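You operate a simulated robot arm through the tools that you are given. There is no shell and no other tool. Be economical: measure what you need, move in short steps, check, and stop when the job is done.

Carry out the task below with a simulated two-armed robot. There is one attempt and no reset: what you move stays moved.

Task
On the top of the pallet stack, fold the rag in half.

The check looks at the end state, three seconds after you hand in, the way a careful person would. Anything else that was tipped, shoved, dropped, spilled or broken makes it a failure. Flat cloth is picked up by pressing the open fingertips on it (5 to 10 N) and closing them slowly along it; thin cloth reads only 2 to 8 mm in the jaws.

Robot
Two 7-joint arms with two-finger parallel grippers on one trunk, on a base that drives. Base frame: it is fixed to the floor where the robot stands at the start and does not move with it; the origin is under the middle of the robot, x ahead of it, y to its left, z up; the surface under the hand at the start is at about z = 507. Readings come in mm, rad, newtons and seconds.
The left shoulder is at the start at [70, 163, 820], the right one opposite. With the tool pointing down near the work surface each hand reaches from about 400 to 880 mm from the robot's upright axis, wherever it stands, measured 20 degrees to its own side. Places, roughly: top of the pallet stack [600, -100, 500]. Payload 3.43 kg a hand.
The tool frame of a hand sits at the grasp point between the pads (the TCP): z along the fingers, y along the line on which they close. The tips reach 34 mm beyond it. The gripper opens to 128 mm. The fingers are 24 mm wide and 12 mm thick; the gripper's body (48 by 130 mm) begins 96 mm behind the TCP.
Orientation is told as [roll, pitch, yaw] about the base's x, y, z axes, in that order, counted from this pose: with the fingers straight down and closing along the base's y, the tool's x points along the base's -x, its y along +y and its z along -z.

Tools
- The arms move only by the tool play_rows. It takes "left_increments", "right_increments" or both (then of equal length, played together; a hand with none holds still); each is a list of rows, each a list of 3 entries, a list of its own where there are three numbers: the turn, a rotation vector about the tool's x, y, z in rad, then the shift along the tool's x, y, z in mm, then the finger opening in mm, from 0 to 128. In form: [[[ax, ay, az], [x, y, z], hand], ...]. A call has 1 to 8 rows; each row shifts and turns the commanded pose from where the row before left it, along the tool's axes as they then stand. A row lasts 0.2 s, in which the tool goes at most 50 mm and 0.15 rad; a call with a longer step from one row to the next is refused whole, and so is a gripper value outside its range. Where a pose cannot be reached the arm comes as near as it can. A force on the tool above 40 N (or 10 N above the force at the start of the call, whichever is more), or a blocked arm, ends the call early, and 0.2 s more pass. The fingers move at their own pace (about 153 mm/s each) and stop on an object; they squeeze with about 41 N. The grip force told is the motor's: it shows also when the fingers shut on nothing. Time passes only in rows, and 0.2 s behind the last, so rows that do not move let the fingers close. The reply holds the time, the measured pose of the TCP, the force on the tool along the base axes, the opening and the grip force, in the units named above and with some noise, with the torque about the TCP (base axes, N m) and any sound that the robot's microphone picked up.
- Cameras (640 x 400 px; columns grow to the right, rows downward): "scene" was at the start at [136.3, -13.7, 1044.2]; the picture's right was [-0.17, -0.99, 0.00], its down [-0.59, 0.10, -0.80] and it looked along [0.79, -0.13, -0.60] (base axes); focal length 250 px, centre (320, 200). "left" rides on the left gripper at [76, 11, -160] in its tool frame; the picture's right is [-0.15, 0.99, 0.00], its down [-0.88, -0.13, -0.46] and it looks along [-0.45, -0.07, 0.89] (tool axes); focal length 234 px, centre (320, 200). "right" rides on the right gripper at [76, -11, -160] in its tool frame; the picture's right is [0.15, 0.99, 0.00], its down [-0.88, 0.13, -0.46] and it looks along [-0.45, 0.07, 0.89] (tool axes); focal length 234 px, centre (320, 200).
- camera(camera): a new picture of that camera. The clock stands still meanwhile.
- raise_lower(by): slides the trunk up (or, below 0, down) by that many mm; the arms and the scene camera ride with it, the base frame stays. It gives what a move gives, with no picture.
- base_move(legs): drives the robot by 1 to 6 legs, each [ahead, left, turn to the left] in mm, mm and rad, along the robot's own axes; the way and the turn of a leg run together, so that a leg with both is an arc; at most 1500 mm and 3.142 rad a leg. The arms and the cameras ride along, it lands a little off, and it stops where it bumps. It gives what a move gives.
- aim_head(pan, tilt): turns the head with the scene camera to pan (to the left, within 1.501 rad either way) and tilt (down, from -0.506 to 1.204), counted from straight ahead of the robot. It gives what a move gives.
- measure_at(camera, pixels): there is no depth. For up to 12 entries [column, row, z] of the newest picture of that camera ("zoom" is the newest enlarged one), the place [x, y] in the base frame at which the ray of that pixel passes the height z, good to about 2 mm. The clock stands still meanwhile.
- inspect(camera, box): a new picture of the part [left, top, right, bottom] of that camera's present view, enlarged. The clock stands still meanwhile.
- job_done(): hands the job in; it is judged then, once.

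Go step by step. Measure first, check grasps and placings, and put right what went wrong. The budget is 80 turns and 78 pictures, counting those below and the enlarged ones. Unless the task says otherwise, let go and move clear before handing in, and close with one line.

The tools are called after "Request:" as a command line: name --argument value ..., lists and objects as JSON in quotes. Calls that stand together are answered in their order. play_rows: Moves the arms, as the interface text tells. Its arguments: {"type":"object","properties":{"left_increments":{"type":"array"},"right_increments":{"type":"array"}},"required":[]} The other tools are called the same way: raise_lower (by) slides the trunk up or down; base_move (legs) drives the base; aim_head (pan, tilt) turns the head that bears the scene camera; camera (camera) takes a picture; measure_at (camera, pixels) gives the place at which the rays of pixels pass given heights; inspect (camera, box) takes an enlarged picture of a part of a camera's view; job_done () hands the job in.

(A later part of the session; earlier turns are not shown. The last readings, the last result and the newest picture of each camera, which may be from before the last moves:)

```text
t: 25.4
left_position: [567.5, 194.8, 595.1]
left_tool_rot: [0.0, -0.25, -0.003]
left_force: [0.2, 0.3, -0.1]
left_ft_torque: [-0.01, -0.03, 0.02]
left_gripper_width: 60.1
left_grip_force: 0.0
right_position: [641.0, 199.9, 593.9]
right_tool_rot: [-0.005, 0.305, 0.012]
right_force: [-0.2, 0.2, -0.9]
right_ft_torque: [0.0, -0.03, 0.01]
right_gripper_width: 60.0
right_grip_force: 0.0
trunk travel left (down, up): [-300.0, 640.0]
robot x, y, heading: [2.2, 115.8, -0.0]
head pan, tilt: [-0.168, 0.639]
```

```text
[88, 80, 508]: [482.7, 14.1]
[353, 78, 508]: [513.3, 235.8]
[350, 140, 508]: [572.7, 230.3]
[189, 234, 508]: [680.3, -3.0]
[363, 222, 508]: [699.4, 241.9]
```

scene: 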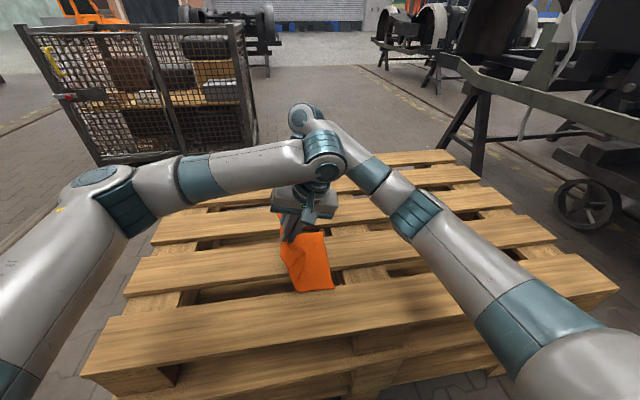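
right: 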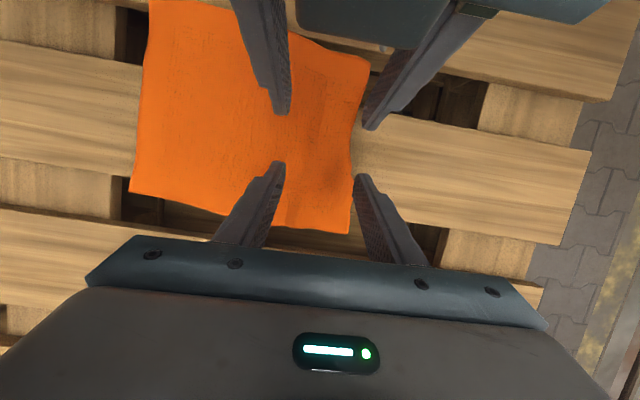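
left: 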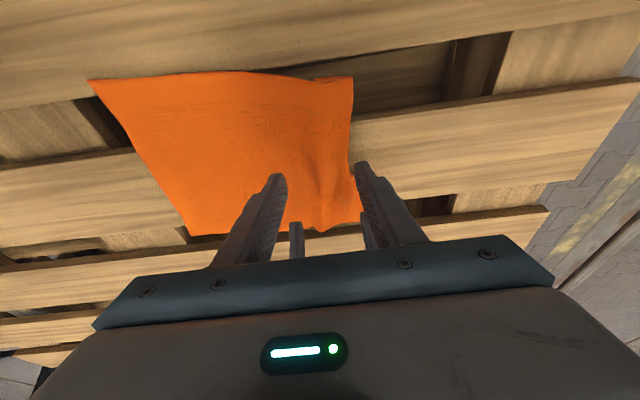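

The edge is at y≈230–235 between the hands. I'll regrasp with a smaller bite (44 mm opening) at about 10 N, lowering first.

Request:
play_rows --left_increments '[[[0, 0, 0], [5, 1, 19.4], 44], [[0, 0, 0], [5, 0, 19.4], 44], [[0, 0, 0], [2, 0, 7.7], 44]]' --right_increments '[[[0, 0, 0], [-6, 0, 19.2], 44], [[0, 0, 0], [-6, 0, 19.2], 44], [[0, 0, 0], [-2.4, 0, 7.7], 44]]'

```text
t: 26.2
left_position: [570.1, 195.6, 549.2]
left_tool_rot: [0.001, -0.251, -0.003]
left_force: [0.2, 1.4, 1.8]
left_ft_torque: [0.04, -0.02, 0.0]
left_gripper_width: 44.5
left_grip_force: 0.3
right_position: [641.7, 197.0, 545.6]
right_tool_rot: [-0.003, 0.304, 0.013]
right_force: [-0.1, -0.4, 6.7]
right_ft_torque: [0.0, -0.01, 0.01]
right_gripper_width: 44.0
right_grip_force: 0.1
trunk travel left (down, up): [-300.0, 640.0]
robot x, y, heading: [-2.7, 112.5, -0.003]
head pan, tilt: [-0.168, 0.639]
```

Request:
play_rows --left_increments '[[[0, 0, 0], [0.7, 0, 2.6], 44], [[0, 0, 0], [0.2, 0, 0.8], 44]]' --right_increments '[[[0, 0, 0], [-0.2, 0, 0.7], 44], [[0, 0, 0], [0, 0, 0], 44]]'

```text
t: 26.8
left_position: [570.1, 195.1, 547.4]
left_tool_rot: [-0.002, -0.254, 0.001]
left_force: [-1.0, 0.4, 21.2]
left_ft_torque: [0.45, 0.1, 0.02]
left_gripper_width: 44.1
left_grip_force: 0.4
right_position: [641.6, 197.4, 545.7]
right_tool_rot: [-0.003, 0.303, 0.013]
right_force: [2.7, -1.0, 8.0]
right_ft_torque: [0.05, -0.09, -0.01]
right_gripper_width: 44.2
right_grip_force: 0.1
trunk travel left (down, up): [-300.0, 640.0]
robot x, y, heading: [-1.3, 115.5, 0.003]
head pan, tilt: [-0.168, 0.639]
```

Left is a bit heavy (21 N); easing it slightly and closing slowly.

Request:
play_rows --left_increments '[[[0, 0, 0], [-0.2, 0, -0.9], 44], [[0, 0, 0], [0, 0, 0], 38], [[0, 0, 0], [0, 0, 0], 32], [[0, 0, 0], [0, 0, 0], 26], [[0, 0, 0], [0, 0, 0], 20], [[0, 0, 0], [0, 0, 0], 14], [[0, 0, 0], [0, 0, 0], 7], [[0, 0, 0], [0, 0, 0], 0]]' --right_increments '[[[0, 0, 0], [0, 0, 0.3], 44], [[0, 0, 0], [0, 0, 0], 38], [[0, 0, 0], [0, 0, 0], 32], [[0, 0, 0], [0, 0, 0], 26], [[0, 0, 0], [0, 0, 0], 20], [[0, 0, 0], [0, 0, 0], 14], [[0, 0, 0], [0, 0, 0], 7], [[0, 0, 0], [0, 0, 0], 0]]'

Request:
camera --camera "right"

Request:
camera --camera "left"

```text
t: 28.6
left_position: [568.7, 194.2, 545.6]
left_tool_rot: [0.0, -0.254, -0.002]
left_force: [3.2, 0.0, 26.0]
left_ft_torque: [0.09, -0.05, -0.04]
left_gripper_width: 4.7
left_grip_force: 38.9
right_position: [639.5, 197.7, 544.9]
right_tool_rot: [-0.004, 0.302, 0.015]
right_force: [-2.2, -3.0, 17.1]
right_ft_torque: [0.06, 0.07, -0.02]
right_gripper_width: 4.1
right_grip_force: 38.2
trunk travel left (down, up): [-300.0, 640.0]
robot x, y, heading: [0.3, 110.6, -0.006]
head pan, tilt: [-0.168, 0.639]
```

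```text
45 pictures are left
```

right: 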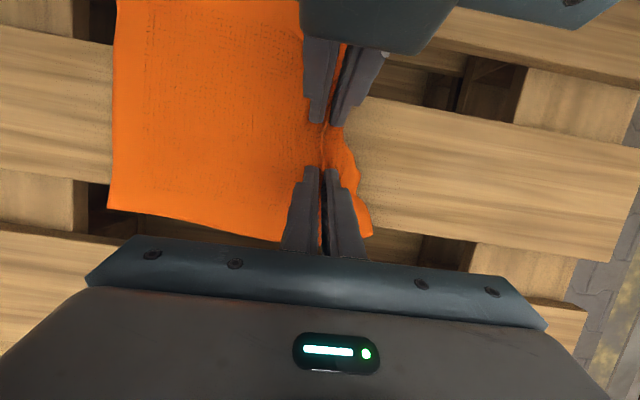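

```text
44 pictures are left
```

left: 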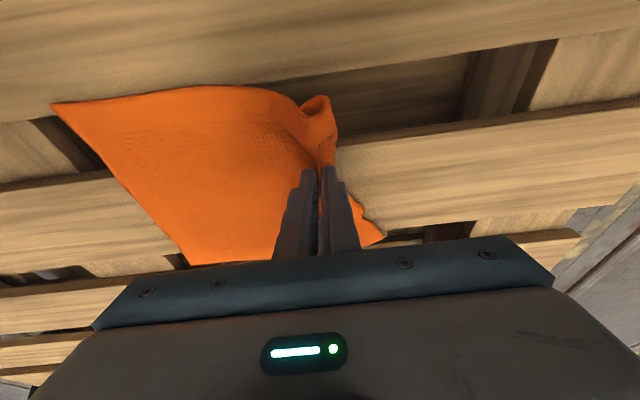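

Both grips hold (4.7 and 4.1 mm). Measuring the right edge and the flap to find the true fold line.

Request:
measure_at --camera "right" --pixels '[[108, 208, 508], [112, 120, 510], [118, 5, 508], [350, 160, 510], [372, 236, 508], [280, 241, 508]]'

Request:
measure_at --camera "left" --pixels '[[51, 104, 508], [188, 264, 508], [383, 238, 508]]'

```text
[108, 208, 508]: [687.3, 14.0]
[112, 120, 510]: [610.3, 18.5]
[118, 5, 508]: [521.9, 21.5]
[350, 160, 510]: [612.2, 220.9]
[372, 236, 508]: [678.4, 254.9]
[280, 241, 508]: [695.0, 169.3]
```

```text
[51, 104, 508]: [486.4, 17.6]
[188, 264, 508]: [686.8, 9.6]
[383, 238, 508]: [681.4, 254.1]
```

True right edge is y≈17, so the fold line should be at y≈145 with a tight arc (radius about 50) for the held point. Starting it.

Request:
play_rows --left_increments '[[[0, 0, 0], [-6.4, -4, -25.2], 0], [[-0.145, 0, 0.037], [0, 0, 0], 0], [[0, 0, 0], [-4.9, -20.2, -19.2], 0], [[-0.145, 0, 0.037], [0, 0, 0], 0], [[0, 0, 0], [-3.6, -26.9, -14.1], 0], [[-0.145, 0, 0.037], [0, 0, 0], 0], [[0, 0, 0], [-2.1, -31, -8.2], 0]]' --right_increments '[[[0, 0, 0], [7.7, -8, -24.8], 0], [[-0.143, 0, -0.044], [0, 0, 0], 0], [[0, 0, 0], [5.9, -20.2, -18.9], 0], [[-0.143, 0, -0.044], [0, 0, 0], 0], [[0, 0, 0], [4.3, -26.9, -13.9], 0], [[-0.143, 0, -0.044], [0, 0, 0], 0], [[0, 0, 0], [2.5, -31, -8.1], 0]]'

Request:
camera --camera "right"

Request:
camera --camera "left"

Request:
camera --camera "scene"

```text
t: 30.2
left_position: [571.5, 106.5, 586.1]
left_tool_rot: [0.463, -0.225, -0.11]
left_force: [3.8, -0.8, -0.1]
left_ft_torque: [-0.09, -0.05, -0.03]
left_gripper_width: 3.8
left_grip_force: 38.1
right_position: [644.5, 105.1, 586.8]
right_tool_rot: [0.463, 0.276, 0.146]
right_force: [-3.1, 0.2, -0.5]
right_ft_torque: [-0.09, 0.05, 0.06]
right_gripper_width: 3.9
right_grip_force: 38.1
trunk travel left (down, up): [-300.0, 640.0]
robot x, y, heading: [0.2, 110.7, -0.001]
head pan, tilt: [-0.168, 0.639]
```

```text
43 pictures are left
```

right: 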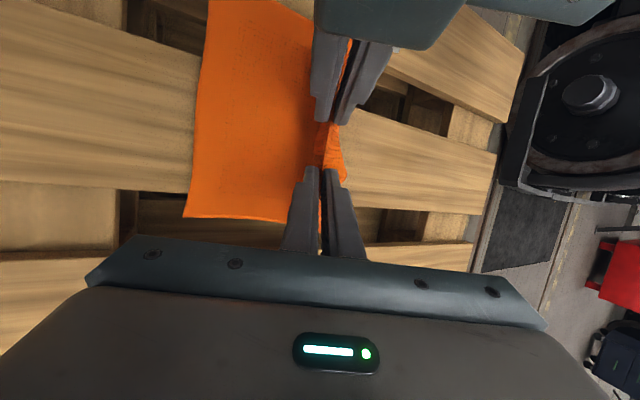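

```text
42 pictures are left
```

left: 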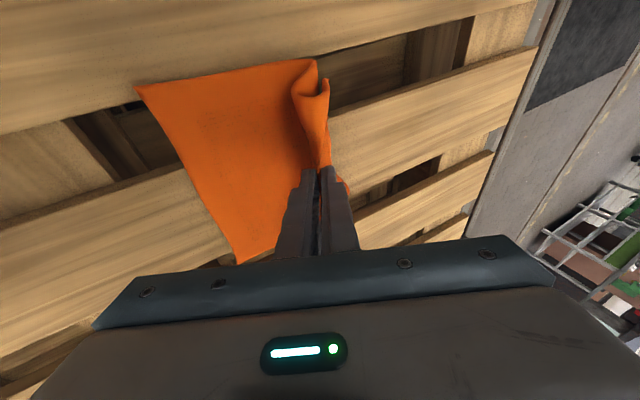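

```text
41 pictures are left
```

scene: 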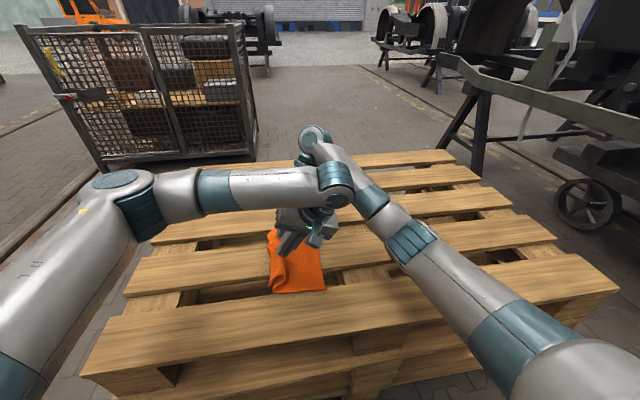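

The bottom layer stayed in place. Continuing over and down.

Request:
play_rows --left_increments '[[[-0.145, 0, 0.037], [0, 0, 0], 0], [[0, 0, 0], [-0.7, -30.8, -2.8], 0], [[0, 0, 0], [1, -17.2, 3.8], 0], [[0, 0, 0], [0, 0, 0], 0]]' --right_increments '[[[-0.143, 0, -0.044], [0, 0, 0], 0], [[0, 0, 0], [0.9, -30.8, -2.8], 0], [[0, 0, 0], [-1.2, -17.2, 3.7], 0], [[0, 0, 0], [0, 0, 0], 0]]'

Request:
camera --camera "left"

Request:
inspect --camera "scene" --box '[220, 180, 380, 305]'

Request:
camera --camera "right"

```text
t: 31.2
left_position: [567.8, 68.9, 556.4]
left_tool_rot: [0.614, -0.208, -0.142]
left_force: [19.2, -1.9, -0.8]
left_ft_torque: [-0.12, -0.42, -0.32]
left_gripper_width: 4.0
left_grip_force: 38.3
right_position: [646.9, 65.7, 558.2]
right_tool_rot: [0.618, 0.254, 0.189]
right_force: [-19.5, 2.6, -0.2]
right_ft_torque: [-0.01, 0.43, 0.24]
right_gripper_width: 3.7
right_grip_force: 37.8
trunk travel left (down, up): [-300.0, 640.0]
robot x, y, heading: [-2.7, 113.6, 0.002]
head pan, tilt: [-0.168, 0.639]
```

```text
40 pictures are left
```

left: 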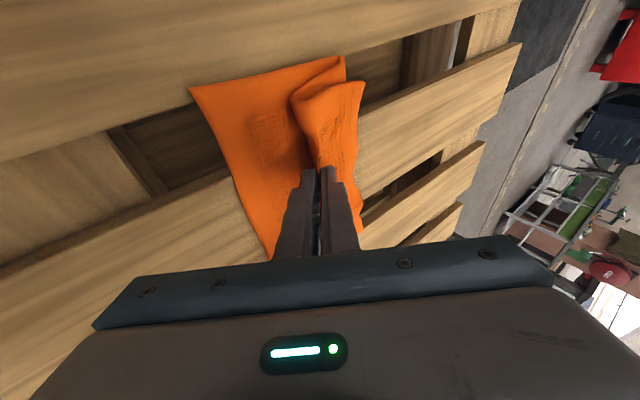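

```text
3.20 times, centred on (300, 242) of scene
```

zoom: 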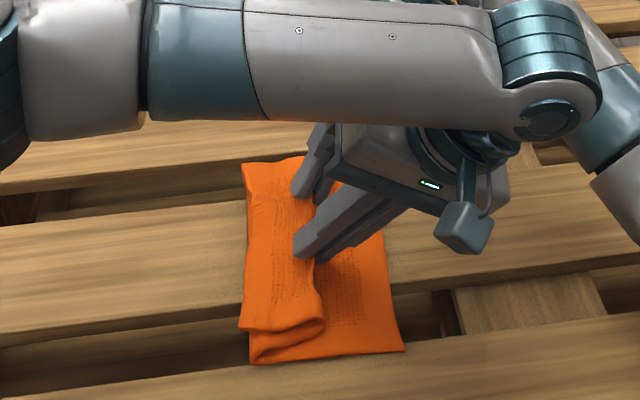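

```text
38 pictures are left
```

right: 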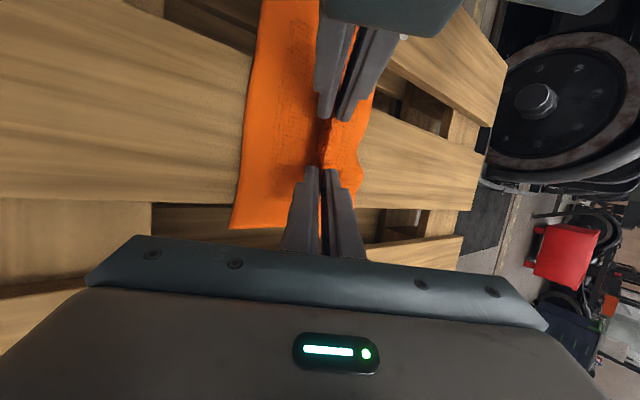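

Good: the upper layer lies over and the lower one shows about half uncovered. Measuring both edges and the fold.

Request:
measure_at --camera "left" --pixels '[[190, 88, 508], [345, 57, 508], [364, 82, 515], [291, 100, 525], [362, 200, 515]]'

Request:
measure_at --camera "zoom" --pixels '[[403, 350, 508], [252, 363, 508], [240, 328, 515], [326, 320, 520], [243, 163, 512], [250, 250, 515]]'

Request:
measure_at --camera "right" --pixels '[[230, 227, 508], [258, 30, 508], [372, 100, 515], [360, 180, 515]]'

```text
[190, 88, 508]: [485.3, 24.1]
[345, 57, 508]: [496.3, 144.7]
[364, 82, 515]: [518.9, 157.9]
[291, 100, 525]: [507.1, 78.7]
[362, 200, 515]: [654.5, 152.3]
```

```text
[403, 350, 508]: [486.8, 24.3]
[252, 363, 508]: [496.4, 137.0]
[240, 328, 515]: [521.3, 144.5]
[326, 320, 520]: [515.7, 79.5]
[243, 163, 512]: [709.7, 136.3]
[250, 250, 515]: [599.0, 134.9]
```

```text
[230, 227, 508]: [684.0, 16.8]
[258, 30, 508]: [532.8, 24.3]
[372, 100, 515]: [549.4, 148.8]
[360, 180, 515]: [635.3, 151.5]
```

The fold is at y≈147 and the lower edge at y≈20, which is a true half. Now I release and withdraw slowly along the fingers so the held edge can unfurl.

Request:
play_rows --left_increments '[[[0, 0, 0], [0, 0, 0], 10], [[0, 0, 0], [0, 0, 0], 20], [[0, 0, 0], [0, 0, -10], 30], [[0, 0, 0], [0, 0, -15], 36], [[0, 0, 0], [0, 0, -20], 36], [[0, 0, 0], [0, 0, -20], 36], [[0, 0, 0], [0, 0, -20], 36]]' --right_increments '[[[0, 0, 0], [0, 0, 0], 10], [[0, 0, 0], [0, 0, 0], 20], [[0, 0, 0], [0, 0, -10], 30], [[0, 0, 0], [0, 0, -15], 36], [[0, 0, 0], [0, 0, -20], 36], [[0, 0, 0], [0, 0, -20], 36], [[0, 0, 0], [0, 0, -20], 36]]'

Request:
camera --camera "left"

Request:
camera --camera "right"

Request:
inspect --camera "scene" --box '[220, 180, 380, 305]'

```text
t: 32.8
left_position: [548.6, 21.3, 626.6]
left_tool_rot: [0.614, -0.207, -0.143]
left_force: [0.3, 0.2, -0.3]
left_ft_torque: [0.0, -0.03, -0.01]
left_gripper_width: 35.8
left_grip_force: 0.1
right_position: [669.2, 23.1, 627.1]
right_tool_rot: [0.615, 0.251, 0.185]
right_force: [0.7, 0.5, 0.9]
right_ft_torque: [0.02, 0.01, -0.01]
right_gripper_width: 35.9
right_grip_force: 0.0
trunk travel left (down, up): [-300.0, 640.0]
robot x, y, heading: [3.4, 113.2, -0.003]
head pan, tilt: [-0.168, 0.639]
```

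```text
37 pictures are left
```

left: 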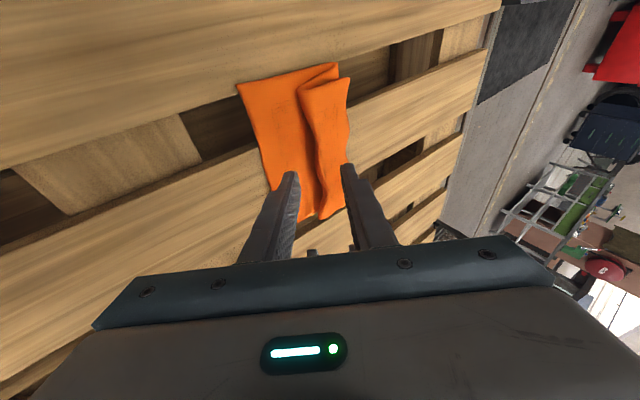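

```text
36 pictures are left
```

right: 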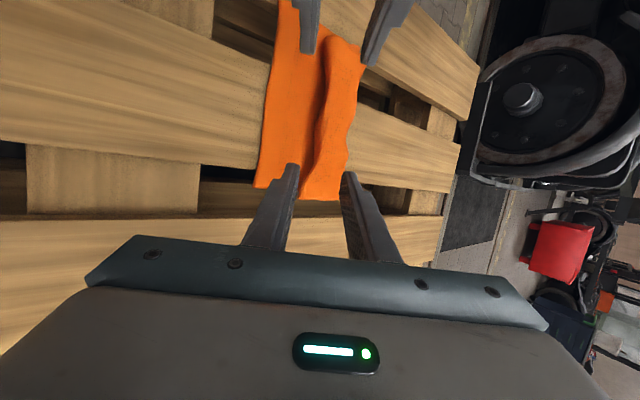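

```text
3.20 times, centred on (300, 242) of scene
```

zoom: 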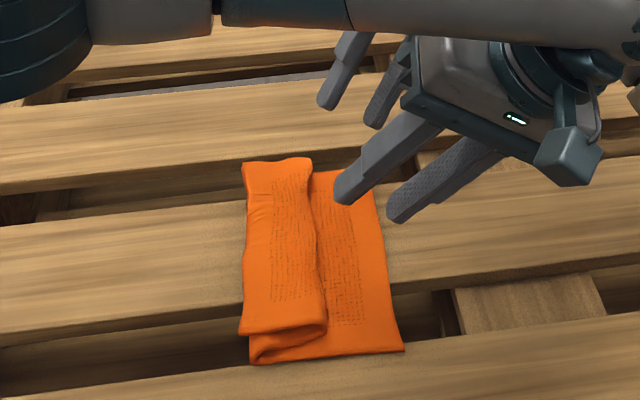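

The upper layer seems to be folded back on itself near y≈85. I'll move the hands up out of the way and look closely at the near edge.

Request:
play_rows --left_increments '[[[0, 0, 0], [0, 30, -30], 60], [[0, 0, 0], [0, 30, -30], 60], [[0.14, 0, -0.036], [0, 30, -30], 60], [[0.145, 0, -0.037], [0, 30, -10], 60], [[0.145, 0, -0.037], [0, 40, 0], 60], [[0.145, 0, -0.037], [0, 40, 0], 60]]' --right_increments '[[[0, 0, 0], [0, -20, -30], 60], [[0, 0, 0], [0, -20, -30], 60], [[0.14, 0, 0.043], [0, -30, -20], 60], [[0.143, 0, 0.044], [0, -30, 0], 60], [[0.143, 0, 0.044], [0, -40, 0], 60], [[0.143, 0, 0.044], [0, -40, 0], 60]]'

Request:
inspect --camera "scene" --box '[250, 215, 350, 295]'

Request:
camera --camera "left"

Request:
camera --camera "right"

```text
t: 34.2
left_position: [522.9, 148.4, 793.9]
left_tool_rot: [0.002, -0.25, -0.003]
left_force: [-0.5, 0.0, -0.3]
left_ft_torque: [-0.04, -0.03, 0.0]
left_gripper_width: 60.0
left_grip_force: 0.1
right_position: [698.6, -186.2, 618.6]
right_tool_rot: [-0.003, 0.306, 0.016]
right_force: [0.3, 0.1, 0.2]
right_ft_torque: [-0.04, -0.03, -0.01]
right_gripper_width: 60.0
right_grip_force: 0.2
trunk travel left (down, up): [-300.0, 640.0]
robot x, y, heading: [-4.0, 112.1, -0.005]
head pan, tilt: [-0.168, 0.639]
```

```text
5.00 times, centred on (300, 255) of scene
```

zoom: 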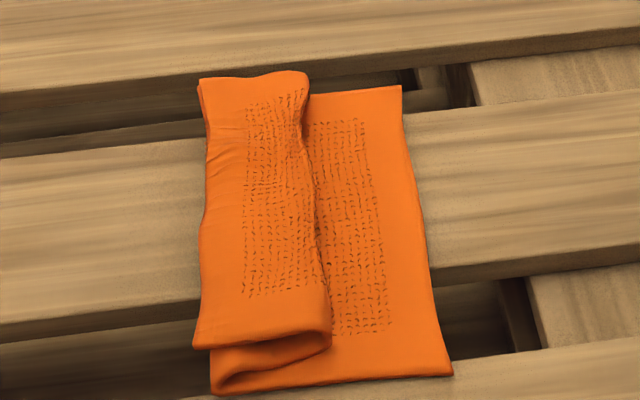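

```text
33 pictures are left
```

left: 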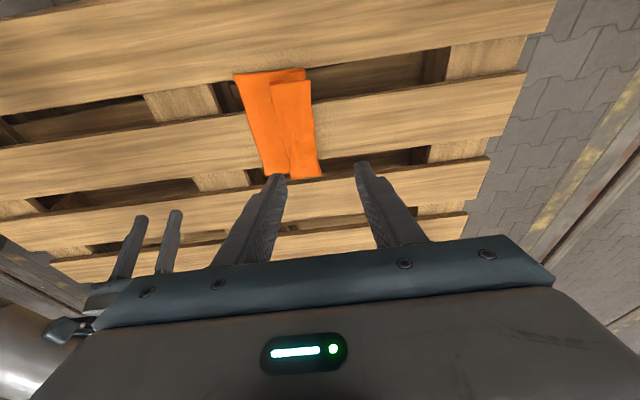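

```text
32 pictures are left
```

right: 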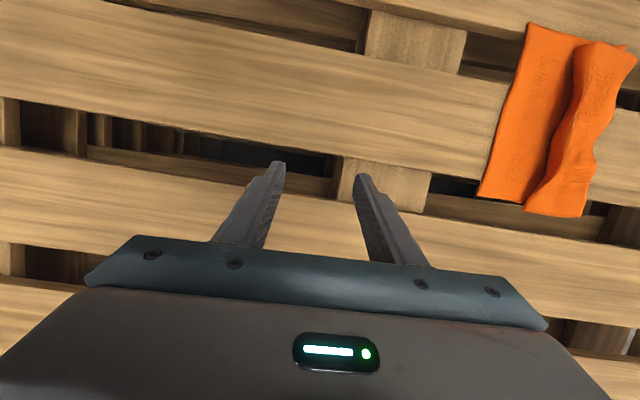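

The free edge is folded back to the left as a Z: bottom layer, fold at y≈147, crease at y≈83, flap edge at y≈150. I'll pinch the top flap, lift the cloth and lay it flat again. Over the gaps I can then grip the very edge instead of bunching it.

Request:
play_rows --left_increments '[[[0, 0, 0], [0, 0, 0], 44], [[0, 0, 0], [0, 0, 0], 44], [[0, 0, 0], [0, 0, 0], 44], [[0, 0, 0], [1.1, -6, 43.9], 44], [[0, 0, 0], [1.1, -6, 43.9], 44], [[0, 0, 0], [1.1, -6, 43.9], 44], [[0, 0, 0], [1.1, -6, 43.9], 44], [[0, 0, 0], [1.1, -6, 40], 44]]' --right_increments '[[[0, 0, 0], [5.3, 38, 5.6], 44], [[0, 0, 0], [5.3, 38, 5.6], 44], [[0, 0, 0], [5.3, 38, 5.6], 44], [[0, 0, 0], [5.3, 38, 5.6], 44], [[0, 0, 0], [5.3, 38, 5.6], 44], [[0, 0, 0], [5.3, 38, 5.6], 44], [[0, 0, 0], [5.3, 38, 5.6], 44], [[0, 0, 0], [5.3, 38, 5.6], 44]]'

Request:
camera --camera "right"

```text
t: 36.0
left_position: [569.1, 116.6, 580.8]
left_tool_rot: [0.004, -0.249, -0.002]
left_force: [0.1, -0.2, 0.7]
left_ft_torque: [-0.01, -0.01, 0.01]
left_gripper_width: 44.1
left_grip_force: 0.1
right_position: [641.6, 117.9, 586.8]
right_tool_rot: [-0.002, 0.309, 0.013]
right_force: [0.3, -0.4, 0.0]
right_ft_torque: [0.01, -0.01, 0.02]
right_gripper_width: 44.0
right_grip_force: 0.0
trunk travel left (down, up): [-300.0, 640.0]
robot x, y, heading: [0.8, 116.9, 0.0]
head pan, tilt: [-0.168, 0.639]
```

```text
31 pictures are left
```

right: 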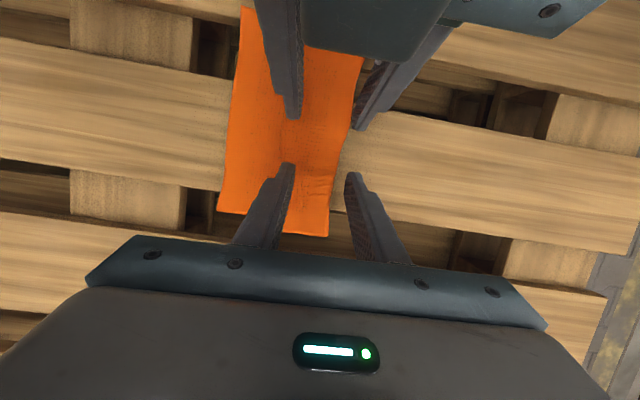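

Request:
measure_at --camera "right" --pixels '[[336, 165, 516], [348, 125, 516], [330, 234, 516], [296, 130, 518], [362, 60, 516]]'

```text
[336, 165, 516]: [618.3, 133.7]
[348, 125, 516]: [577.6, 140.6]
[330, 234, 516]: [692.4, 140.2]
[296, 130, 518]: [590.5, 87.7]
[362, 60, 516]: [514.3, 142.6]
```

Edge at y≈134–141. Shifting to y≈110 with a 30 mm opening, and lowering to near contact.

Request:
play_rows --left_increments '[[[0, 0, 0], [0, -7, 0], 30], [[0, 0, 0], [2.5, 0, 9.7], 30], [[0, 0, 0], [2.5, 0, 9.7], 30], [[0, 0, 0], [0.5, 0, 2], 30]]' --right_increments '[[[0, 0, 0], [0, -8, 0], 30], [[0, 0, 0], [-3.5, 0, 11.4], 30], [[0, 0, 0], [-3.5, 0, 11.4], 30], [[0, 0, 0], [-1.2, 0, 3.8], 30]]'

```text
t: 37.0
left_position: [570.4, 109.9, 557.0]
left_tool_rot: [0.007, -0.25, -0.002]
left_force: [0.7, 0.3, 1.3]
left_ft_torque: [-0.02, 0.01, 0.0]
left_gripper_width: 30.2
left_grip_force: 0.3
right_position: [640.3, 111.0, 560.8]
right_tool_rot: [0.0, 0.305, 0.012]
right_force: [-0.4, 0.2, 0.3]
right_ft_torque: [0.01, 0.01, 0.0]
right_gripper_width: 30.0
right_grip_force: 0.2
trunk travel left (down, up): [-300.0, 640.0]
robot x, y, heading: [3.8, 111.8, -0.008]
head pan, tilt: [-0.168, 0.639]
```

Request:
play_rows --left_increments '[[[0, 0, 0], [0.5, 0, 2], 30], [[0, 0, 0], [0.5, 0, 2], 30]]' --right_increments '[[[0, 0, 0], [-0.9, 0, 3], 30], [[0, 0, 0], [-1.2, 0, 3.8], 30]]'

```text
t: 37.6
left_position: [569.8, 110.0, 554.4]
left_tool_rot: [0.005, -0.252, -0.002]
left_force: [0.1, 0.1, 3.5]
left_ft_torque: [-0.09, -0.03, 0.05]
left_gripper_width: 30.0
left_grip_force: 0.6
right_position: [639.9, 109.2, 554.6]
right_tool_rot: [-0.003, 0.304, 0.014]
right_force: [0.1, -0.4, 3.5]
right_ft_torque: [-0.08, 0.0, 0.03]
right_gripper_width: 29.9
right_grip_force: 0.1
trunk travel left (down, up): [-300.0, 640.0]
robot x, y, heading: [-3.8, 113.6, -0.003]
head pan, tilt: [-0.168, 0.639]
```

Light contact on the flap (3.5 N each). Pressing 1 mm more and closing slowly.

Request:
play_rows --left_increments '[[[0, 0, 0], [0.4, 0, 1.5], 30], [[0, 0, 0], [0, 0, 0], 25], [[0, 0, 0], [0, 0, 0], 20], [[0, 0, 0], [0, 0, 0], 15], [[0, 0, 0], [0, 0, 0], 10], [[0, 0, 0], [0, 0, 0], 5], [[0, 0, 0], [0, 0, 0], 0], [[0, 0, 0], [0, 0, 0], 0]]' --right_increments '[[[0, 0, 0], [-0.5, 0, 1.5], 30], [[0, 0, 0], [0, 0, 0], 25], [[0, 0, 0], [0, 0, 0], 20], [[0, 0, 0], [0, 0, 0], 15], [[0, 0, 0], [0, 0, 0], 10], [[0, 0, 0], [0, 0, 0], 5], [[0, 0, 0], [0, 0, 0], 0], [[0, 0, 0], [0, 0, 0], 0]]'

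Request:
camera --camera "right"

```text
t: 39.4
left_position: [569.4, 109.9, 551.9]
left_tool_rot: [0.005, -0.252, -0.001]
left_force: [-0.8, -1.2, 4.4]
left_ft_torque: [-0.02, 0.02, -0.01]
left_gripper_width: 3.2
left_grip_force: 38.1
right_position: [638.7, 110.9, 552.5]
right_tool_rot: [-0.003, 0.306, 0.014]
right_force: [0.4, -0.2, 4.6]
right_ft_torque: [-0.04, 0.03, -0.06]
right_gripper_width: 0.2
right_grip_force: 32.7
trunk travel left (down, up): [-300.0, 640.0]
robot x, y, heading: [-0.5, 112.5, -0.007]
head pan, tilt: [-0.168, 0.639]
```

```text
30 pictures are left
```

right: 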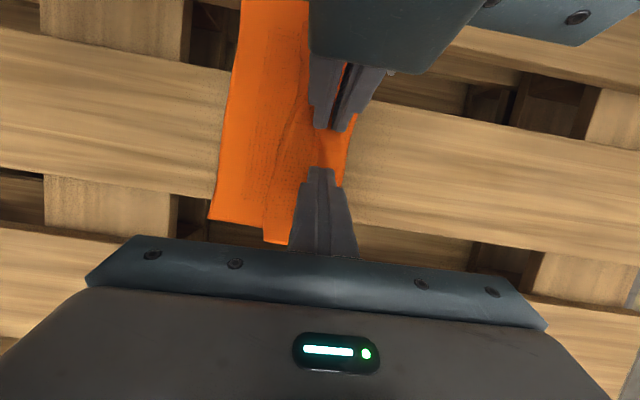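

The left hand caught the top layer (3.2 mm); the right caught nothing. I'll lift and unroll with the left while the right backs away.

Request:
play_rows --left_increments '[[[0, 0, 0], [-8.6, 2, -33.9], 0], [[0, 0, 0], [-8.6, 2, -33.9], 0], [[0, 0, 0], [-2.5, 25, -9.7], 0], [[0, 0, 0], [-2, 25, -7.8], 0], [[0, 0, 0], [4.2, 20, 16.5], 0], [[0, 0, 0], [4.2, 20, 16.5], 0], [[0, 0, 0], [6.4, 12, 25.2], 0]]' --right_increments '[[[0, 0, 0], [10.4, 0, -33.4], 0], [[0, 0, 0], [10.4, 0, -33.4], 0], [[0, 0, 0], [5, -35, -15], 40], [[0, 0, 0], [5, -35, -15], 40], [[0, 0, 0], [0, -45, 0], 40], [[0, 0, 0], [0, -45, 0], 40], [[0, 0, 0], [0, -45, 0], 40]]'

Request:
camera --camera "scene"

Request:
camera --camera "left"

```text
t: 41.0
left_position: [571.9, 214.0, 580.8]
left_tool_rot: [0.006, -0.249, -0.003]
left_force: [0.4, 1.3, -0.4]
left_ft_torque: [-0.05, 0.02, -0.05]
left_gripper_width: 3.3
left_grip_force: 37.9
right_position: [640.4, -95.0, 654.5]
right_tool_rot: [0.0, 0.306, 0.016]
right_force: [0.3, -0.3, -0.6]
right_ft_torque: [-0.03, -0.02, 0.02]
right_gripper_width: 39.7
right_grip_force: 0.0
trunk travel left (down, up): [-300.0, 640.0]
robot x, y, heading: [7.3, 109.7, -0.002]
head pan, tilt: [-0.168, 0.639]
```

```text
29 pictures are left
```

scene: 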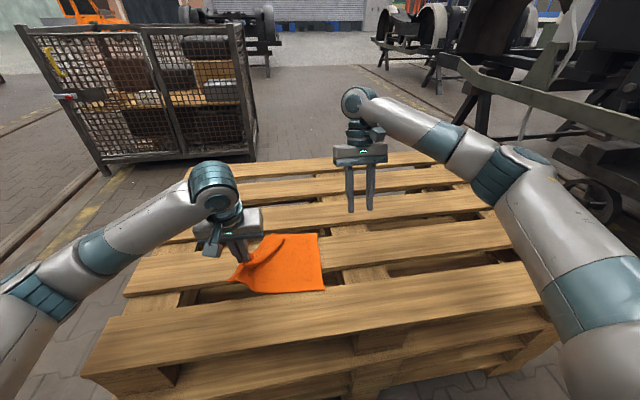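

```text
28 pictures are left
```

left: 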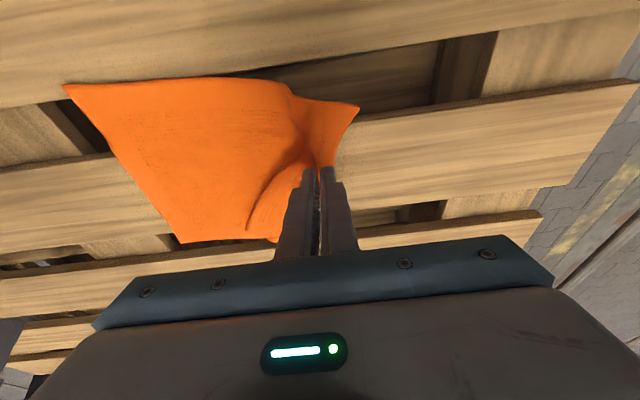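

Opened out again. Laying down and releasing.

Request:
play_rows --left_increments '[[[0, 0, 0], [3.2, 8, 12.6], 0], [[0, 0, 0], [3.7, 8, 14.5], 0], [[0, 0, 0], [0, 0, 0], 12], [[0, 0, 0], [0, 0, 0], 20], [[0, 0, 0], [0, 0, 0], 30], [[0, 0, 0], [-5, 0, -20], 40], [[0, 0, 0], [-10, 10, -40], 60], [[0, 0, 0], [-10, 20, -40], 60]]'

Request:
inspect --camera "scene" --box '[200, 210, 360, 310]'

Request:
camera --camera "left"

```text
t: 42.8
left_position: [572.2, 260.8, 657.6]
left_tool_rot: [0.005, -0.249, -0.004]
left_force: [0.5, 0.3, -1.0]
left_ft_torque: [-0.01, -0.04, 0.01]
left_gripper_width: 60.2
left_grip_force: 0.0
right_position: [641.1, -94.8, 654.6]
right_tool_rot: [-0.003, 0.307, 0.014]
right_force: [0.0, -0.2, 0.7]
right_ft_torque: [0.02, 0.01, -0.01]
right_gripper_width: 39.9
right_grip_force: 0.1
trunk travel left (down, up): [-300.0, 640.0]
robot x, y, heading: [-0.9, 110.8, 0.001]
head pan, tilt: [-0.168, 0.639]
```

```text
4.00 times, centred on (280, 260) of scene
```

zoom: 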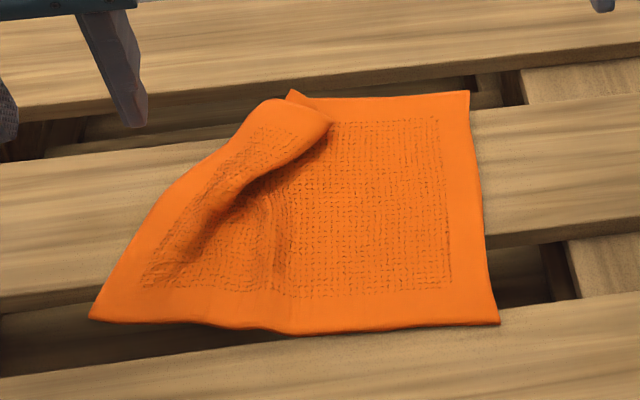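

```text
26 pictures are left
```

left: 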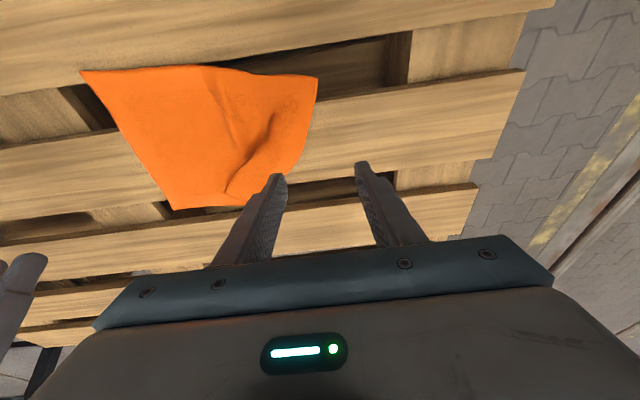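

The near part is flat, but the far-left corner is still folded back. I'll measure that edge so the left hand can pinch it and pull it out.

Request:
measure_at --camera "zoom" --pixels '[[90, 319, 510], [165, 200, 514], [215, 145, 518], [262, 102, 520], [330, 122, 520], [290, 91, 510], [470, 92, 508], [499, 324, 508], [190, 250, 512]]'

Request:
measure_at --camera "left" --pixels '[[317, 78, 508], [307, 130, 511], [288, 172, 515], [226, 192, 520], [240, 204, 512], [172, 208, 508], [80, 72, 508]]'

Request:
inspect --camera "left" --box '[140, 50, 340, 230]'

```text
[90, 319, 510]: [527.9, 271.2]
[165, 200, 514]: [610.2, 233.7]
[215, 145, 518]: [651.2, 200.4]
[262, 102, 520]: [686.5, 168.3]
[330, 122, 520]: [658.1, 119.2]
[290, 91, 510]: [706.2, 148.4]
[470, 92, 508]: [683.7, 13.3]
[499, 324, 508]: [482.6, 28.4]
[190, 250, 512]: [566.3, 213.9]
```

```text
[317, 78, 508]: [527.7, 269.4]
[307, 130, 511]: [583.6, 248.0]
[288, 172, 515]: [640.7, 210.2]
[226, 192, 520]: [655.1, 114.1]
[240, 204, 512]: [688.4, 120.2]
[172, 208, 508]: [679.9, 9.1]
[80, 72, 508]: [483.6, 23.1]
```

```text
2.22 times, centred on (240, 140) of left
```

zoom: 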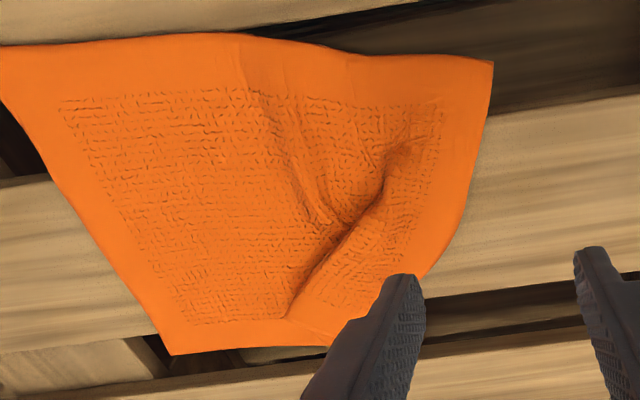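

The edge there runs diagonally near (640,208). I'll set the left hand upright, yaw it to match the edge and pinch the top layer near (627,184).

Request:
play_rows --left_increments '[[[0, 0.125, 0], [0, 0, 0], 30], [[0, 0.125, 0], [0, 0, 0], 30], [[0, 0, 0], [-13.8, -19.3, 20.8], 30], [[0, 0, 0], [-13.8, -19.3, 20.8], 30], [[0, 0, 0], [-13.8, -19.3, 20.8], 30], [[0, 0, 0], [-13.8, -19.3, 20.8], 30], [[0, 0, 0.15], [0, 0, 0], 30], [[0, 0, 0.15], [0, 0, 0], 30]]'

Request:
camera --camera "left"

```text
t: 44.6
left_position: [626.6, 184.5, 572.0]
left_tool_rot: [0.005, 0.0, -0.301]
left_force: [0.1, 0.3, -0.3]
left_ft_torque: [0.02, 0.0, 0.01]
left_gripper_width: 30.2
left_grip_force: 0.2
right_position: [641.3, -93.9, 653.8]
right_tool_rot: [-0.003, 0.305, 0.015]
right_force: [0.5, 0.2, -0.2]
right_ft_torque: [-0.01, -0.02, -0.01]
right_gripper_width: 39.8
right_grip_force: 0.0
trunk travel left (down, up): [-300.0, 640.0]
robot x, y, heading: [-1.5, 115.9, -0.005]
head pan, tilt: [-0.168, 0.639]
```

```text
24 pictures are left
```

left: 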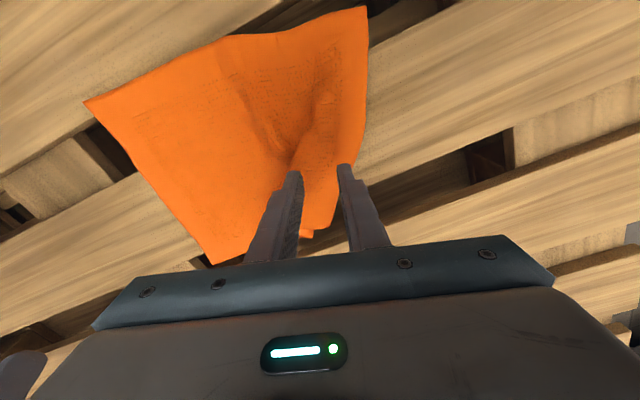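

The hand straddles the flap well. Lowering to contact.

Request:
play_rows --left_increments '[[[0, 0, 0], [0, -3, 9], 30], [[0, 0, 0], [0, 0, 9], 30], [[0, 0, 0], [0, 0, 3], 30]]'

```text
t: 45.4
left_position: [625.5, 183.4, 551.8]
left_tool_rot: [0.004, 0.003, -0.301]
left_force: [-0.3, -0.1, 3.0]
left_ft_torque: [-0.04, -0.01, 0.0]
left_gripper_width: 30.1
left_grip_force: 0.1
right_position: [641.4, -95.2, 653.8]
right_tool_rot: [-0.001, 0.305, 0.013]
right_force: [-0.5, 0.4, 0.4]
right_ft_torque: [-0.05, -0.01, 0.01]
right_gripper_width: 39.9
right_grip_force: 0.0
trunk travel left (down, up): [-300.0, 640.0]
robot x, y, heading: [2.8, 113.4, -0.002]
head pan, tilt: [-0.168, 0.639]
```

Request:
play_rows --left_increments '[[[0, 0, 0], [0, 0, 2.2], 30], [[0, 0, 0], [0, 0, 0], 25], [[0, 0, 0], [0, 0, 0], 20], [[0, 0, 0], [0, 0, 0], 15], [[0, 0, 0], [0, 0, 0], 10], [[0, 0, 0], [0, 0, 0], 5], [[0, 0, 0], [0, 0, 0], 0], [[0, 0, 0], [0, 0, 0], 0]]'

```text
t: 47.2
left_position: [624.6, 184.5, 549.8]
left_tool_rot: [0.005, 0.002, -0.3]
left_force: [-0.8, 1.8, 7.9]
left_ft_torque: [0.02, -0.01, -0.04]
left_gripper_width: 3.4
left_grip_force: 38.3
right_position: [640.2, -94.8, 652.5]
right_tool_rot: [-0.002, 0.306, 0.015]
right_force: [-0.3, -0.2, 0.9]
right_ft_torque: [0.0, 0.01, 0.01]
right_gripper_width: 40.2
right_grip_force: 0.0
trunk travel left (down, up): [-300.0, 640.0]
robot x, y, heading: [0.9, 114.4, -0.002]
head pan, tilt: [-0.168, 0.639]
```

Caught 3.4 mm. Lifting, pulling toward +y and laying it down flat.

Request:
play_rows --left_increments '[[[0, 0, 0], [0, 0, -35], 0], [[0, 0, 0], [0, 5, -35], 0], [[0, 0, 0], [2, 22, 0], 0], [[0, 0, 0], [2, 22, 5], 0], [[0, 0, 0], [0.5, 4, 22], 0], [[0, 0, 0], [0, 2, 22], 0], [[0, 0, 0], [0, 0, 15], 0]]'

Request:
inspect --camera "scene" --box '[200, 210, 360, 310]'

```text
t: 48.8
left_position: [637.4, 237.8, 555.9]
left_tool_rot: [0.003, 0.002, -0.3]
left_force: [-0.1, -0.6, 1.2]
left_ft_torque: [-0.04, 0.03, 0.0]
left_gripper_width: 3.2
left_grip_force: 37.9
right_position: [640.9, -95.4, 652.3]
right_tool_rot: [-0.002, 0.304, 0.014]
right_force: [-0.4, -0.7, 0.7]
right_ft_torque: [-0.03, -0.01, 0.02]
right_gripper_width: 39.9
right_grip_force: 0.0
trunk travel left (down, up): [-300.0, 640.0]
robot x, y, heading: [-0.8, 111.0, -0.003]
head pan, tilt: [-0.168, 0.639]
```

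```text
4.00 times, centred on (280, 260) of scene
```

zoom: 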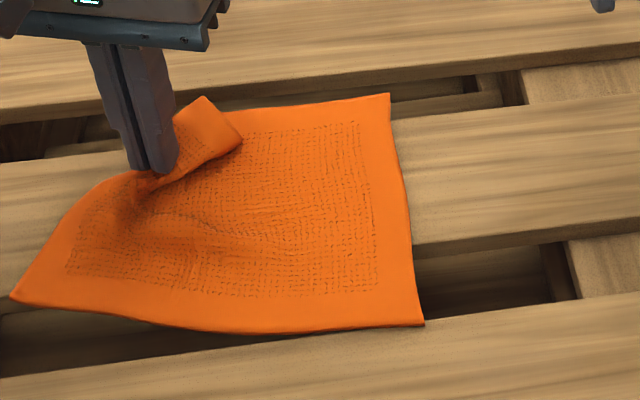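

The rag slid toward +y along with the pull, and the far corner is still curled near the jaws. I'll release and look.

Request:
play_rows --left_increments '[[[0, 0, 0], [0, 0, 4], 10], [[0, 0, 0], [0, 0, 0], 25], [[0, 0, 0], [0, 0, -25], 40], [[0, 0, 0], [-20, 20, -40], 60], [[0, 0, 0], [-20, 30, -30], 60], [[0, 0, 0], [0, 30, -30], 60]]'

Request:
inspect --camera "scene" --box '[190, 200, 350, 300]'

```text
t: 50.2
left_position: [699.2, 302.8, 676.3]
left_tool_rot: [0.006, 0.003, -0.301]
left_force: [-1.0, -0.8, -0.6]
left_ft_torque: [0.02, 0.01, -0.01]
left_gripper_width: 59.9
left_grip_force: 0.1
right_position: [641.0, -93.5, 655.0]
right_tool_rot: [-0.003, 0.306, 0.014]
right_force: [-0.4, 0.4, -0.3]
right_ft_torque: [-0.02, -0.04, 0.01]
right_gripper_width: 40.3
right_grip_force: 0.0
trunk travel left (down, up): [-300.0, 640.0]
robot x, y, heading: [-1.3, 111.6, -0.008]
head pan, tilt: [-0.168, 0.639]
```

```text
4.00 times, centred on (270, 250) of scene
```

zoom: 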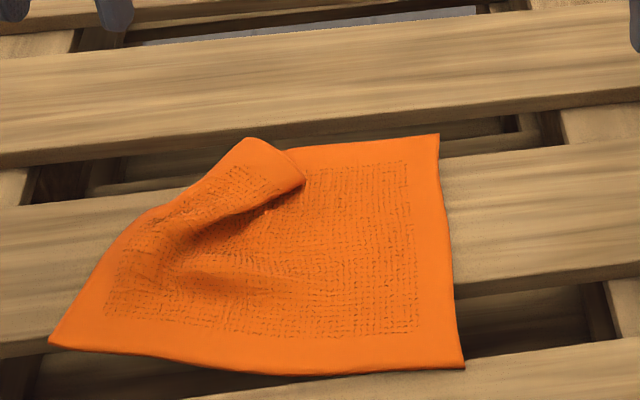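

Request:
measure_at --camera "zoom" --pixels '[[245, 139, 515], [275, 150, 508], [305, 182, 520], [440, 134, 508], [464, 367, 508], [50, 340, 509], [150, 210, 512], [200, 175, 515]]'

Request:
camera --camera "left"

```text
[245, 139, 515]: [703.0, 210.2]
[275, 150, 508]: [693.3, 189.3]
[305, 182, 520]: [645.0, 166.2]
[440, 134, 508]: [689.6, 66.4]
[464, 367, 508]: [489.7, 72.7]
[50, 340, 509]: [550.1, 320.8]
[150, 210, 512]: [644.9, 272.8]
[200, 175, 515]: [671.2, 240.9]
```

```text
21 pictures are left
```

left: 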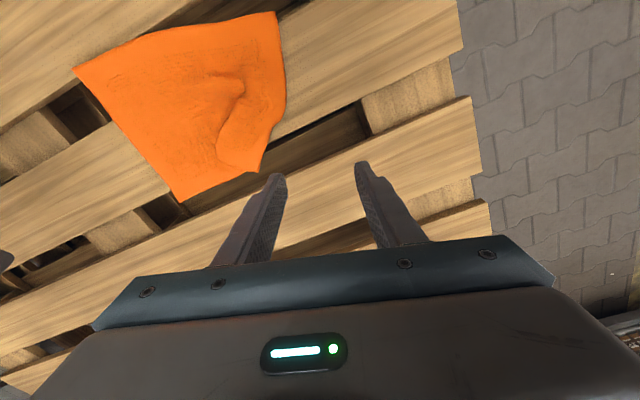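

The far-left corner sits at about (700,212), free over the far gap. I'll straddle its edge there with the hand squared up.

Request:
play_rows --left_increments '[[[0, 0, -0.15], [0, 0, 0], 44], [[0, 0, -0.15], [0, 0, 0], 44], [[0, 0, 0], [2.3, -19.5, 28], 44], [[0, 0, 0], [2.3, -19.5, 28], 44], [[0, 0, 0], [2.3, -19.5, 28], 44], [[0, 0, 0], [2.3, -19.5, 28], 44]]'

Request:
camera --camera "left"

```text
t: 51.6
left_position: [690.6, 223.0, 563.1]
left_tool_rot: [0.006, 0.002, 0.002]
left_force: [-0.3, 0.4, 0.5]
left_ft_torque: [-0.06, 0.0, -0.03]
left_gripper_width: 43.7
left_grip_force: 0.1
right_position: [641.7, -95.5, 652.6]
right_tool_rot: [-0.003, 0.307, 0.012]
right_force: [-0.6, -0.5, 0.2]
right_ft_torque: [-0.05, -0.01, 0.02]
right_gripper_width: 40.2
right_grip_force: 0.0
trunk travel left (down, up): [-300.0, 640.0]
robot x, y, heading: [3.3, 114.9, -0.001]
head pan, tilt: [-0.168, 0.639]
```

```text
20 pictures are left
```

left: 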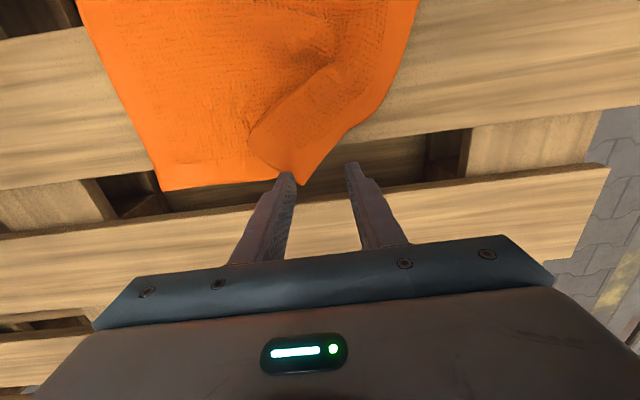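

Request:
measure_at --camera "left" --pixels '[[302, 185, 510], [345, 135, 511], [325, 158, 511], [162, 190, 508], [350, 140, 507], [400, 187, 507]]'

```text
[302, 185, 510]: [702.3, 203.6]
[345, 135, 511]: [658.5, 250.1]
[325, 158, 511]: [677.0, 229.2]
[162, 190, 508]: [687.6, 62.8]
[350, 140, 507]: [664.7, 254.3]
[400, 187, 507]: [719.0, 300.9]
```

Edge at x≈685 is y≈221. Placing the inner finger on the cloth and the outer one off it, tips dipping about 12 mm into the gap, then closing.

Request:
play_rows --left_increments '[[[0, 0, 0], [6.5, 2, 0], 36], [[0, 0, 0], [0, 0, 12], 36], [[0, 0, 0], [0, 0, 10], 36], [[0, 0, 0], [0, 0, 9], 36], [[0, 0, 0], [0, 0, 0], 24], [[0, 0, 0], [0, 0, 0], 12], [[0, 0, 0], [0, 0, 0], 0], [[0, 0, 0], [0, 0, 0], 0]]'

Request:
camera --camera "left"

```text
t: 52.6
left_position: [686.6, 222.6, 546.6]
left_tool_rot: [-0.006, -0.014, -0.005]
left_force: [-5.9, -1.3, 23.6]
left_ft_torque: [-0.55, 0.46, -0.06]
left_gripper_width: 25.0
left_grip_force: 1.1
right_position: [640.4, -95.8, 653.6]
right_tool_rot: [-0.004, 0.304, 0.014]
right_force: [0.8, 1.0, 0.3]
right_ft_torque: [0.02, 0.04, -0.04]
right_gripper_width: 39.8
right_grip_force: 0.1
trunk travel left (down, up): [-300.0, 640.0]
robot x, y, heading: [-0.8, 114.6, -0.004]
head pan, tilt: [-0.168, 0.639]
stopped in row 5 (left hand): the force on the tool passed its limit at 45 N (the readings are from after the stop); the commanded pose is now the measured one
```

```text
19 pictures are left
```

left: 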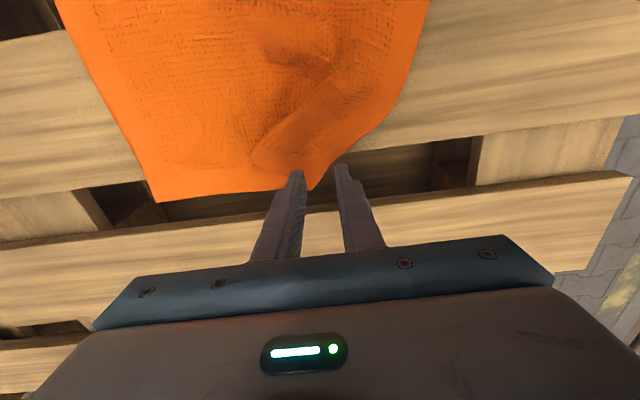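

The inner finger landed on the slat's edge. The gap runs about x 668–717, so I lift a bit, shift to x≈695 and dip again.

Request:
play_rows --left_increments '[[[0, 0, 0], [0, 0, -8], 36], [[0, 0, 0], [-8, -4, 0], 36], [[0, 0, 0], [0, 0, 12], 36], [[0, 0, 0], [0, 0, 10], 36]]'

Request:
camera --camera "left"

```text
t: 53.5
left_position: [696.7, 220.7, 545.4]
left_tool_rot: [-0.01, -0.019, -0.004]
left_force: [-5.9, 1.8, 23.8]
left_ft_torque: [-0.61, 0.46, -0.19]
left_gripper_width: 35.0
left_grip_force: 0.1
right_position: [640.7, -95.2, 653.5]
right_tool_rot: [-0.002, 0.305, 0.014]
right_force: [0.8, -0.5, -0.6]
right_ft_torque: [0.01, 0.04, -0.01]
right_gripper_width: 40.0
right_grip_force: 0.1
trunk travel left (down, up): [-300.0, 640.0]
robot x, y, heading: [-1.8, 113.9, 0.005]
head pan, tilt: [-0.168, 0.639]
stopped in row 4 (left hand): the force on the tool passed its limit at 47 N (the readings are from after the stop); the commanded pose is now the measured one
```

```text
18 pictures are left
```

left: 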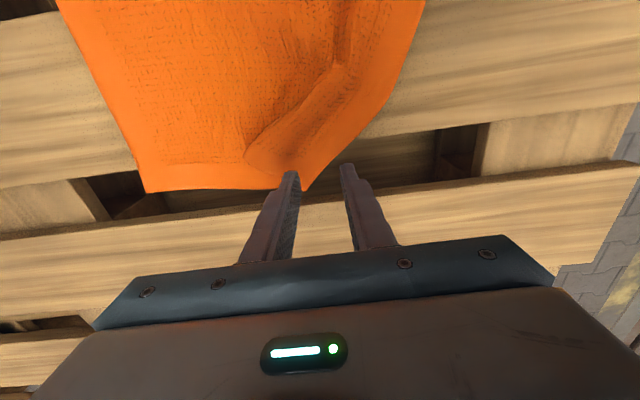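

It stops at the same height, so the surface seems solid even over the gap and an ordinary pinch will work here. Easing the pressure and closing slowly.

Request:
play_rows --left_increments '[[[0, 0, 0], [6, 0, -1.0], 36], [[0, 0, 0], [0, 0, 0], 30], [[0, 0, 0], [0, 0, 0], 24], [[0, 0, 0], [0, 0, 0], 18], [[0, 0, 0], [0, 0, 0], 12], [[0, 0, 0], [0, 0, 0], 6], [[0, 0, 0], [0, 0, 0], 0], [[0, 0, 0], [0, 0, 0], 0]]'

Request:
camera --camera "left"

```text
t: 55.3
left_position: [688.0, 218.9, 546.3]
left_tool_rot: [-0.007, -0.02, -0.006]
left_force: [-2.4, -10.5, 34.4]
left_ft_torque: [-0.65, 0.4, 0.09]
left_gripper_width: 0.1
left_grip_force: 33.4
right_position: [640.0, -95.4, 655.5]
right_tool_rot: [0.001, 0.302, 0.014]
right_force: [0.3, 0.4, 0.4]
right_ft_torque: [-0.03, -0.01, 0.01]
right_gripper_width: 39.8
right_grip_force: 0.0
trunk travel left (down, up): [-300.0, 640.0]
robot x, y, heading: [-0.0, 109.6, -0.005]
head pan, tilt: [-0.168, 0.639]
```

```text
17 pictures are left
```

left: 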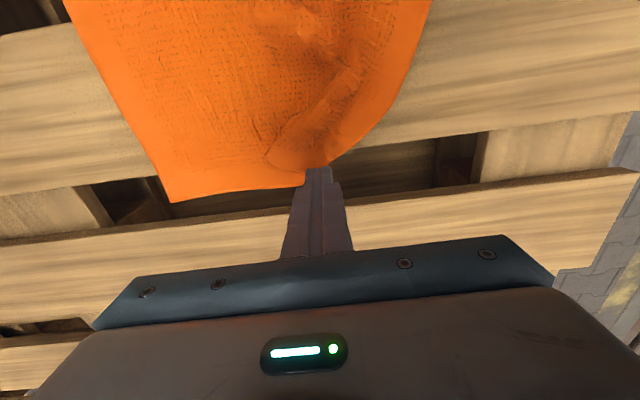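

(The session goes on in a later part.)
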